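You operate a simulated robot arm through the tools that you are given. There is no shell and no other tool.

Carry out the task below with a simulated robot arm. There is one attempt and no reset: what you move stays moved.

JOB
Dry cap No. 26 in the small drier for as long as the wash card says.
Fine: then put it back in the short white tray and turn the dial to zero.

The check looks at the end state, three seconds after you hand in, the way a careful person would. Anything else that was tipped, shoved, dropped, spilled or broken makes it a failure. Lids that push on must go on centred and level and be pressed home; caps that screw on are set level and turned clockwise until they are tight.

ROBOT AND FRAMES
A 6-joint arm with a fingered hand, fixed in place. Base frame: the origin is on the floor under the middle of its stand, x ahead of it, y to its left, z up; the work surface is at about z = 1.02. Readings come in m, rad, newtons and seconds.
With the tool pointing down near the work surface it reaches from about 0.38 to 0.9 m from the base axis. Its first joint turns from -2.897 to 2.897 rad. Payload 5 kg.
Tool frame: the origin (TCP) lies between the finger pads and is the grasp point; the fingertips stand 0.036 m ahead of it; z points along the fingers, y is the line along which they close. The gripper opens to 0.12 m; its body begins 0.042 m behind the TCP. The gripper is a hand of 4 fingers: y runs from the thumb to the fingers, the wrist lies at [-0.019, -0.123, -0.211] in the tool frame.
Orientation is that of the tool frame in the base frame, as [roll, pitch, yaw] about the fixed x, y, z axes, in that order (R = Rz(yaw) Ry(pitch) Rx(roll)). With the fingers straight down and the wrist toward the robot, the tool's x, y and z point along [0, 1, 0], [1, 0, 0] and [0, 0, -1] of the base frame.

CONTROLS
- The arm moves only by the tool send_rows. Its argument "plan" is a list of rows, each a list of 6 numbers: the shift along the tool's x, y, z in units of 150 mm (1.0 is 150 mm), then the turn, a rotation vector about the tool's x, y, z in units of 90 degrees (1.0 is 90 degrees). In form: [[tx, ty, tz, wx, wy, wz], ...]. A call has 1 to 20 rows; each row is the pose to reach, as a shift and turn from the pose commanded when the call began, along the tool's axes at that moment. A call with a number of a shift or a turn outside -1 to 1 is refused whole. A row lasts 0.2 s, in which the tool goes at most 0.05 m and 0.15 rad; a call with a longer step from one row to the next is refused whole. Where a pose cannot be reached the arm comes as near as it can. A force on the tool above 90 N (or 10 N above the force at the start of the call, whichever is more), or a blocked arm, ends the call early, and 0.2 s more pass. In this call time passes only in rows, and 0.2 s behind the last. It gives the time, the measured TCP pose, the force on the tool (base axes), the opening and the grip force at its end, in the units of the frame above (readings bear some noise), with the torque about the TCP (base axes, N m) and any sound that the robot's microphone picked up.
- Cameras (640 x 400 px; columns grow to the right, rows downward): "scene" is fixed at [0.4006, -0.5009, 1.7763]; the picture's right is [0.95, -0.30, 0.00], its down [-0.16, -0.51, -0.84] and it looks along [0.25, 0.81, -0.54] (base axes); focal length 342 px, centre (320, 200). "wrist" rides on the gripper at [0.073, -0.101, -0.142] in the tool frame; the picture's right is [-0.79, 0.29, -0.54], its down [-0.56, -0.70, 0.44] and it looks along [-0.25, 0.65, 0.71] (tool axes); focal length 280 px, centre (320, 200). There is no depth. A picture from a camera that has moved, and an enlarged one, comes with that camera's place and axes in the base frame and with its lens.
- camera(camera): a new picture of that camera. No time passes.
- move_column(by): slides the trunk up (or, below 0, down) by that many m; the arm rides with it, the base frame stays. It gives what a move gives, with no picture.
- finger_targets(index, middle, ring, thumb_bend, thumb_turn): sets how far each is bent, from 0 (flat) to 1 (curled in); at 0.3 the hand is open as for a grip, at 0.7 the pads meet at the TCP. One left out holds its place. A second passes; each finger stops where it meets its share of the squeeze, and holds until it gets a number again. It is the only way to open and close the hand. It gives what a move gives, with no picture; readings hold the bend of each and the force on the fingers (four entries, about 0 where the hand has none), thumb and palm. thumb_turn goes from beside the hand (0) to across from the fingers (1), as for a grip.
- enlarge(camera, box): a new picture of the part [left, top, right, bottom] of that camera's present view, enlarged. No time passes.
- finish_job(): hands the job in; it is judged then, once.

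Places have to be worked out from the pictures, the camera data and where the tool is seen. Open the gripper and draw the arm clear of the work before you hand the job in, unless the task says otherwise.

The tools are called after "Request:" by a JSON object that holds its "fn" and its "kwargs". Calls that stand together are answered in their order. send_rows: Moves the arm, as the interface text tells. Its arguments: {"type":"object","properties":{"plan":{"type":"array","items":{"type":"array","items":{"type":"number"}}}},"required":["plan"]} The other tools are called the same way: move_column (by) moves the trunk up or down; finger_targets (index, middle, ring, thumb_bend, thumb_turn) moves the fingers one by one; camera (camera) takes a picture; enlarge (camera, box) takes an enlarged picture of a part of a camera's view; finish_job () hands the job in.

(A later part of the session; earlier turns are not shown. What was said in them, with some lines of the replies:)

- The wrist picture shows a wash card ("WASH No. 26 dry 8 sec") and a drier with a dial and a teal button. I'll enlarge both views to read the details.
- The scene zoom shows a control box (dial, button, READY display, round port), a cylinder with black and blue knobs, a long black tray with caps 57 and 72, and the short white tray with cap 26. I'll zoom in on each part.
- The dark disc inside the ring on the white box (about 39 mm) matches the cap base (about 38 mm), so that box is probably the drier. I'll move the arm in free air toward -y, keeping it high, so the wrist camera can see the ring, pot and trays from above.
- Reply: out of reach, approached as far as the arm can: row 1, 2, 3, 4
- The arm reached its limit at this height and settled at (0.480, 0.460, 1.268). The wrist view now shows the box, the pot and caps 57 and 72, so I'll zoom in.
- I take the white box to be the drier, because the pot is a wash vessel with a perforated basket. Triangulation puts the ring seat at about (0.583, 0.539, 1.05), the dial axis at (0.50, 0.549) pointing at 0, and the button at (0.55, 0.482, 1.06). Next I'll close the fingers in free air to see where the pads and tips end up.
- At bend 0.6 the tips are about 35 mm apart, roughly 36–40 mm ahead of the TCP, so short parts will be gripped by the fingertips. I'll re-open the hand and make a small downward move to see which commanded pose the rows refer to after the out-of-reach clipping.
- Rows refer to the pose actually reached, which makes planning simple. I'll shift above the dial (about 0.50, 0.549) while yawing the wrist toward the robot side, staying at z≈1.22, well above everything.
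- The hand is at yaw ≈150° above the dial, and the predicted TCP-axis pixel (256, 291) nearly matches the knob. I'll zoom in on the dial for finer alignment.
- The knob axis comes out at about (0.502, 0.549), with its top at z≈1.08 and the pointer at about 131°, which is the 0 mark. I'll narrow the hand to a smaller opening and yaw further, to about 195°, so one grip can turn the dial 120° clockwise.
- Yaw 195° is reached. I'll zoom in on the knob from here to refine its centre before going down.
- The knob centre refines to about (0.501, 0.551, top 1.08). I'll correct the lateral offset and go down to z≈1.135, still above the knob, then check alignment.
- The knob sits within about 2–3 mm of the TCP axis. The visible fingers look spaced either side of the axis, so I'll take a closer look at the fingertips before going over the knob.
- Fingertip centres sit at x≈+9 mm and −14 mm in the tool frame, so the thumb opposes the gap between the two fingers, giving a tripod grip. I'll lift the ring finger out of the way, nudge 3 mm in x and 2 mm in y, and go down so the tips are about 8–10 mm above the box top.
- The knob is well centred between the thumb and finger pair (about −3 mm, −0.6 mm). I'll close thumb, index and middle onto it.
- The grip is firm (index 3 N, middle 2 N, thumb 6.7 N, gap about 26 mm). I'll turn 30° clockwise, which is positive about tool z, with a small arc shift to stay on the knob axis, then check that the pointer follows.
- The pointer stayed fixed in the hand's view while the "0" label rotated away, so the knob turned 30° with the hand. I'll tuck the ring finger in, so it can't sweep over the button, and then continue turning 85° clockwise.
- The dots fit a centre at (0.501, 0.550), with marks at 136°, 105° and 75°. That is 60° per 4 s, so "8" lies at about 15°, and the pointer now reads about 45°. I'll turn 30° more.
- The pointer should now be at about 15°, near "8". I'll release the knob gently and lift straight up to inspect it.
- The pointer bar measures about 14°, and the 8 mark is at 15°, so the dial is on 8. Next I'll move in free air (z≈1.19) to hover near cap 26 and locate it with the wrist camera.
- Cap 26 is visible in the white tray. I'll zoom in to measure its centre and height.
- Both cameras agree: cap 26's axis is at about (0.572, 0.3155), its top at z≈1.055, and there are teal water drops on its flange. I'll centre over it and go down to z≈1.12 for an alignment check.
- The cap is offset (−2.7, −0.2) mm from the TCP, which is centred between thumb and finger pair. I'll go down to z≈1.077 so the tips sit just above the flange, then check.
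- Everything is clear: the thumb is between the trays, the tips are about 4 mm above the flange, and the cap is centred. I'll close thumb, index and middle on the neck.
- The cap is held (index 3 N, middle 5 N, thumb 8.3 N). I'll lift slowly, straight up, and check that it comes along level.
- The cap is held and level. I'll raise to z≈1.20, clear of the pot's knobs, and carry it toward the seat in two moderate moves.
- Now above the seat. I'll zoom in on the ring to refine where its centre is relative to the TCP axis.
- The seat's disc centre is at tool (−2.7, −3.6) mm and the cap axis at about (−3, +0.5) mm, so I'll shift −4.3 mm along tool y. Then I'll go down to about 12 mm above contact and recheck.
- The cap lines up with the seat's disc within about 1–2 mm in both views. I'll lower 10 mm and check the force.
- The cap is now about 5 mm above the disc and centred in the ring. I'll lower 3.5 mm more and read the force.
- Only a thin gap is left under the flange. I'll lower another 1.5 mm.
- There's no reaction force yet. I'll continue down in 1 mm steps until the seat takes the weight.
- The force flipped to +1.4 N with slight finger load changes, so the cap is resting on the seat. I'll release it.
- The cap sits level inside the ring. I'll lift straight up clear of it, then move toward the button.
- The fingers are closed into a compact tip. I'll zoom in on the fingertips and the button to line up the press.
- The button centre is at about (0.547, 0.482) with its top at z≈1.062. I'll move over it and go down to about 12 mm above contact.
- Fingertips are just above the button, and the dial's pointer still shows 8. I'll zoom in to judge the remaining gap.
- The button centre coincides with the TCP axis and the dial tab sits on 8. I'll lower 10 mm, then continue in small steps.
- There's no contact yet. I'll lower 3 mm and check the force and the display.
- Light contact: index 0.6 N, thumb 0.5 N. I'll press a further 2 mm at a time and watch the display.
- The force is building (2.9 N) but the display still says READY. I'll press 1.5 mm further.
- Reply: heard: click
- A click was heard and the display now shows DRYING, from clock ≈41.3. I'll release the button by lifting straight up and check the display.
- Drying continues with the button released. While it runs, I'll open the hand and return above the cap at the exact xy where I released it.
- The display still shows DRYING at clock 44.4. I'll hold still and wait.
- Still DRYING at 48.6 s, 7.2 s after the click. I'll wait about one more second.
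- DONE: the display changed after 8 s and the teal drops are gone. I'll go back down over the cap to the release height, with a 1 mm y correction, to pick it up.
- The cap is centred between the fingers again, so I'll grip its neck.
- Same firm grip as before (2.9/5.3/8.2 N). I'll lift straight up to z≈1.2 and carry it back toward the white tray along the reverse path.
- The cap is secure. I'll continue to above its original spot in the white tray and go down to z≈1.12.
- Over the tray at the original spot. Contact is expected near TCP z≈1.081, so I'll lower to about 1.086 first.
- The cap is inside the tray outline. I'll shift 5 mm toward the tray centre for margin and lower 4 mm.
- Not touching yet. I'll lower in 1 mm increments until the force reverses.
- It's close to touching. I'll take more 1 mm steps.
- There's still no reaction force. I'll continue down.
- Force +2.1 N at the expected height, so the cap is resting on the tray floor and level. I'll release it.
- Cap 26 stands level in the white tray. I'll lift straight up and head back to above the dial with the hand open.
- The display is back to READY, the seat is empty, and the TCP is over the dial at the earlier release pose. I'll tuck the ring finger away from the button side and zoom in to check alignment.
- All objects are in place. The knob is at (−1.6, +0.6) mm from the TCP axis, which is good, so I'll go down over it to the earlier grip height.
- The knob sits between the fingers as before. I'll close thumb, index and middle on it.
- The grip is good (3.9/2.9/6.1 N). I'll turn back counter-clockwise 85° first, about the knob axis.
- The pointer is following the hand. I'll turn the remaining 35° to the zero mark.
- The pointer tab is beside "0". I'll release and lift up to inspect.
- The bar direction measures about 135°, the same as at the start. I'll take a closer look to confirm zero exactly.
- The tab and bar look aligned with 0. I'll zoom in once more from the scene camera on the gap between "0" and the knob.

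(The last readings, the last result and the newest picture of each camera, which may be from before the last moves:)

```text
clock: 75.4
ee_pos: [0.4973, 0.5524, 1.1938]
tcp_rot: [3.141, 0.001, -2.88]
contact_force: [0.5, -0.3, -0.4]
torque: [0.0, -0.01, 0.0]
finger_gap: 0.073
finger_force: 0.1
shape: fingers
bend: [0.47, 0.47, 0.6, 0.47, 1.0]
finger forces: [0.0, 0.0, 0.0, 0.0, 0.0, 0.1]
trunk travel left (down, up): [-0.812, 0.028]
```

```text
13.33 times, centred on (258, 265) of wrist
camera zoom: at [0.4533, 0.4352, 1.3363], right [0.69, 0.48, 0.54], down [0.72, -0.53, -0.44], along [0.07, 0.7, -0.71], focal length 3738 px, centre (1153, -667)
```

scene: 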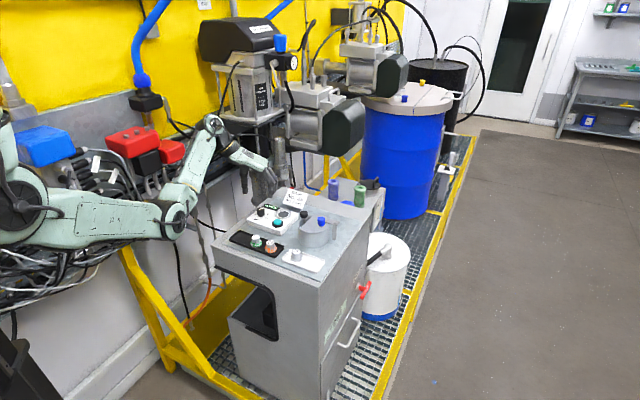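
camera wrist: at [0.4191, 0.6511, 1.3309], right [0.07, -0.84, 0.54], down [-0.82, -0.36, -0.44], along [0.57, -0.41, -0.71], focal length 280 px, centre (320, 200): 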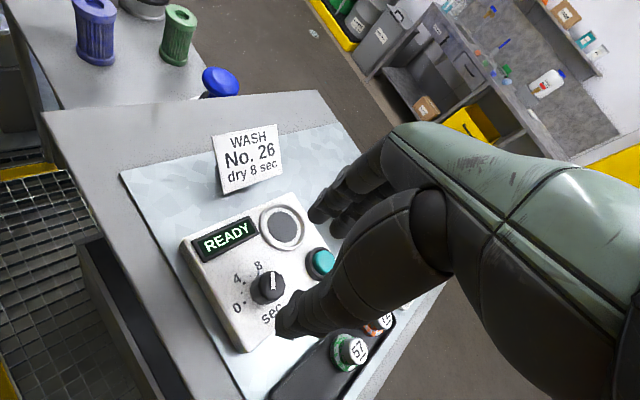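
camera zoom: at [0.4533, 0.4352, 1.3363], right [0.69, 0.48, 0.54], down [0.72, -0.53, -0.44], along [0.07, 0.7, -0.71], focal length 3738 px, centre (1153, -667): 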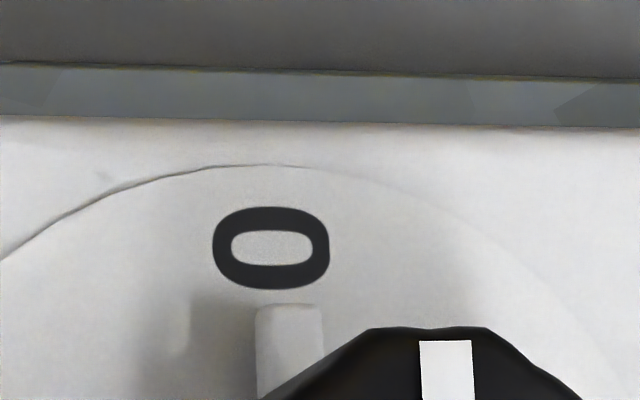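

The tab sits right at "0" (about 134.5° against 135°, allowing for its height), so the dial is at zero. Now I'll open the hand fully, raise and rotate back toward the starting pose, clear of the work.

Request:
{"fn": "send_rows", "kwargs": {"plan": [[0, 0, -0.06, 0, 0, 0.0833], [0, 0, -0.12, 0, 0, 0.1667], [0, 0, -0.18, 0, 0, 0.25], [0, 0, -0.18, 0, 0, 0.3333], [0, 0, -0.18, 0, 0, 0.4167], [0, 0, -0.18, 0, 0, 0.5]]}}

Request:
{"fn": "finger_targets", "kwargs": {"index": 0.3, "middle": 0.3, "ring": 0.3, "thumb_bend": 0.3}}

Request:
{"fn": "send_rows", "kwargs": {"plan": [[0, 0, 0, 0, 0, 0.0833], [0, 0, 0, 0, 0, 0.1667], [0, 0, 0, 0, 0, 0.25], [0, 0, 0, 0, 0, 0.3333], [0, 0, 0, 0, 0, 0.4167], [0, 0, 0, 0, 0, 0.5], [0, 0, 0, 0, 0, 0.5833], [0, 0, 0, 0, 0, 0.6667]]}}

Request:
{"fn": "send_rows", "kwargs": {"plan": [[0.04, -0.11, -0.11, 0, 0, 0], [0.08, -0.22, -0.22, 0, 0, 0], [0.12, -0.33, -0.33, 0, 0, 0], [0.16, -0.44, -0.44, 0, 0, 0], [0.18, -0.54, -0.56, 0, 0, 0]]}}

Request:
{"fn": "camera", "kwargs": {"camera": "scene"}}

Request:
{"fn": "camera", "kwargs": {"camera": "wrist"}}

```text
clock: 76.8
ee_pos: [0.497, 0.5527, 1.2213]
tcp_rot: [3.142, 0.0, 2.618]
contact_force: [-0.4, 0.5, -0.2]
torque: [0.01, -0.01, -0.01]
finger_gap: 0.0727
finger_force: 0.1
shape: fingers
bend: [0.47, 0.47, 0.6, 0.47, 1.0]
finger forces: [0.0, 0.0, 0.0, 0.0, 0.0, 0.0]
trunk travel left (down, up): [-0.812, 0.028]
```

```text
clock: 77.8
ee_pos: [0.4973, 0.5515, 1.2206]
tcp_rot: [3.141, -0.001, 2.616]
contact_force: [0.3, 0.0, 0.2]
torque: [0.01, 0.04, 0.02]
finger_gap: 0.1231
finger_force: 0.1
shape: fingers
bend: [0.3, 0.3, 0.3, 0.3, 0.98]
finger forces: [0.0, 0.0, 0.1, 0.1, 0.0, 0.1]
trunk travel left (down, up): [-0.812, 0.028]
```

```text
clock: 79.6
ee_pos: [0.4965, 0.5531, 1.2197]
tcp_rot: [3.141, 0.001, 1.568]
contact_force: [0.3, -0.2, 0.9]
torque: [0.0, 0.01, 0.01]
finger_gap: 0.123
finger_force: 0.0
shape: fingers
bend: [0.3, 0.3, 0.3, 0.3, 0.98]
finger forces: [0.1, 0.0, 0.0, 0.1, 0.1, 0.0]
trunk travel left (down, up): [-0.812, 0.028]
```

```text
clock: 80.8
ee_pos: [0.4147, 0.5803, 1.3055]
tcp_rot: [-3.141, 0.0, 1.573]
contact_force: [0.5, 1.0, -0.1]
torque: [-0.01, 0.02, -0.02]
finger_gap: 0.1232
finger_force: 0.0
shape: fingers
bend: [0.3, 0.3, 0.3, 0.3, 0.98]
finger forces: [0.1, 0.0, 0.0, 0.0, 0.1, 0.0]
trunk travel left (down, up): [-0.812, 0.028]
```

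```text
taken
```

scene: 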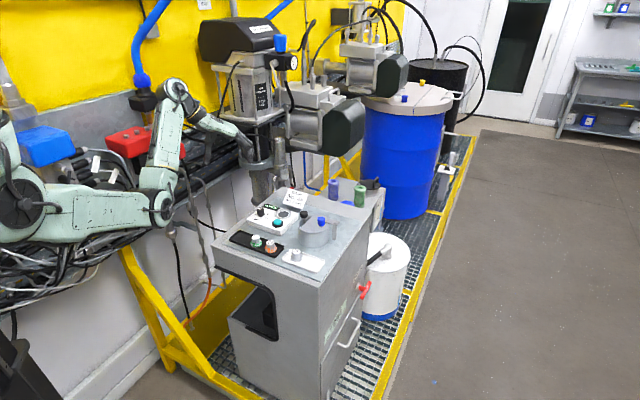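

```text
taken
camera wrist: at [0.3131, 0.6526, 1.4476], right [0.29, -0.79, 0.54], down [-0.7, -0.56, -0.44], along [0.65, -0.25, -0.71], focal length 280 px, centre (320, 200)
```

wrist: 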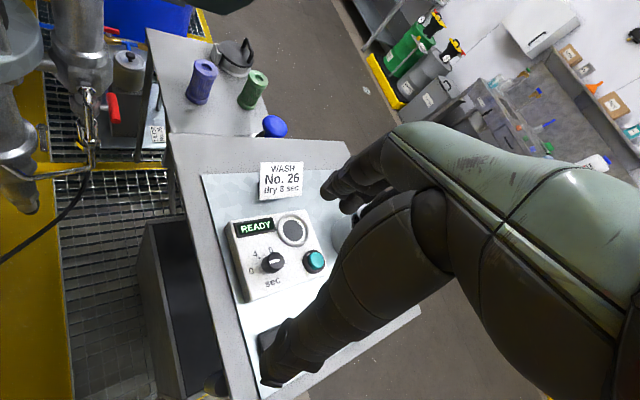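

The arm is back at its start pose with the hand open. I'll do a last check of the dial and cap with the same views as at the start.

Request:
{"fn": "enlarge", "kwargs": {"camera": "wrist", "box": [200, 140, 420, 300]}}

Request:
{"fn": "enlarge", "kwargs": {"camera": "scene", "box": [250, 195, 298, 225]}}

Request:
{"fn": "enlarge", "kwargs": {"camera": "scene", "box": [210, 170, 370, 290]}}

Request:
{"fn": "enlarge", "kwargs": {"camera": "scene", "box": [275, 228, 331, 263]}}

```text
2.50 times, centred on (310, 220) of wrist
camera zoom: at [0.3131, 0.6526, 1.4476], right [0.29, -0.79, 0.54], down [-0.7, -0.56, -0.44], along [0.65, -0.25, -0.71], focal length 701 px, centre (345, 150)
```

zoom: 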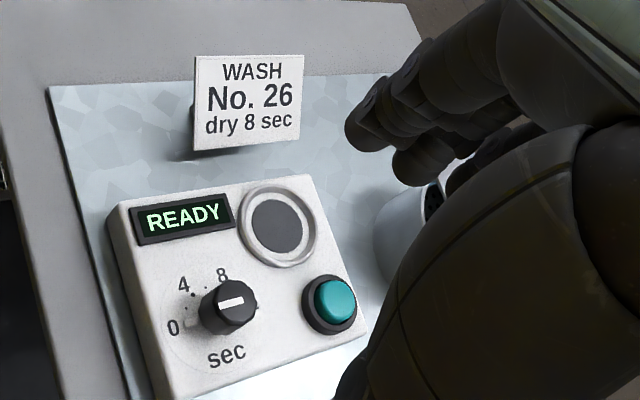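

```text
13.33 times, centred on (274, 210) of scene
camera zoom: at [0.4006, -0.5009, 1.7763], right [0.95, -0.3, 0.0], down [-0.16, -0.51, -0.84], along [0.25, 0.81, -0.54], focal length 4559 px, centre (933, 67)
```

zoom: 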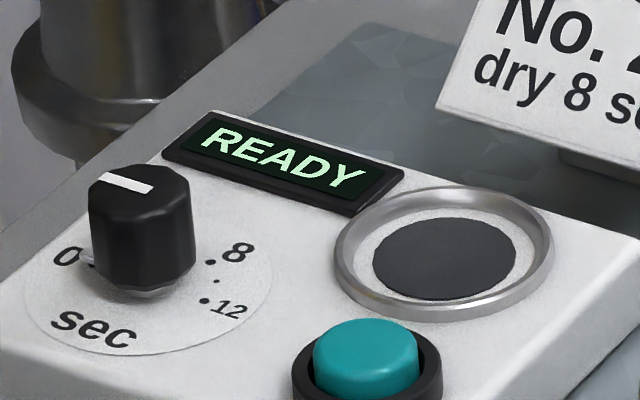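

```text
3.33 times, centred on (290, 230) of scene
camera zoom: at [0.4006, -0.5009, 1.7763], right [0.95, -0.3, 0.0], down [-0.16, -0.51, -0.84], along [0.25, 0.81, -0.54], focal length 1140 px, centre (420, 100)
```

zoom: 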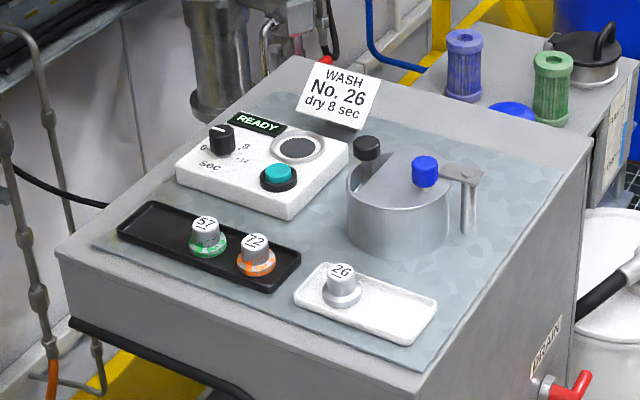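

```text
11.43 times, centred on (303, 246) of scene
camera zoom: at [0.4006, -0.5009, 1.7763], right [0.95, -0.3, 0.0], down [-0.16, -0.51, -0.84], along [0.25, 0.81, -0.54], focal length 3908 px, centre (514, -320)
```

zoom: 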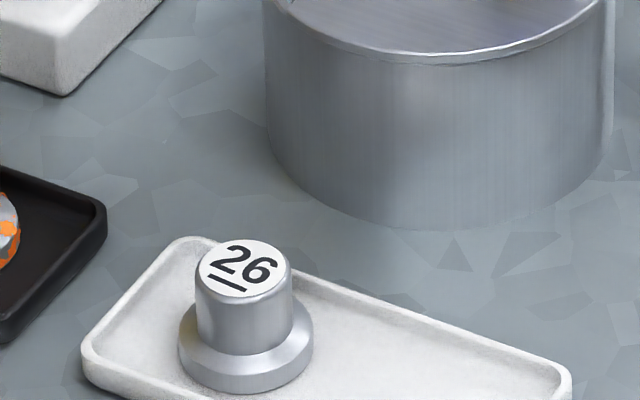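

The dial matches its starting picture at zero. Cap 26 is dry and standing level in the short white tray, nothing else has moved, and the arm is clear with the hand open, so I'm handing the job in.

Request:
{"fn": "finish_job", "kwargs": {}}

```text
The job is handed in.
```

Cap No. 26 was dried for 8 seconds, as the wash card says, and is back in the short white tray. The dial is at zero. I've handed the job in, but no check result has come back yet.

- **Drying:** I took the white box with the dial and round seat to be the small drier, because the pot beside it has a perforated basket and looks like a wash vessel. With the dial on 8, the display went from READY to DRYING when I pressed the button. About 8 seconds later it showed DONE, and the teal drops on the cap were gone.
- **Cap:** it stands level on the tray floor, about 5 mm nearer the middle of the tray than where it started.
- **Dial:** in the last pictures the pointer lines up with 0, as it did at the start.
- **Everything else:** caps 57 and 72, the pot and the wash card look unmoved in the last pictures. The arm is back at its starting position with the hand open.
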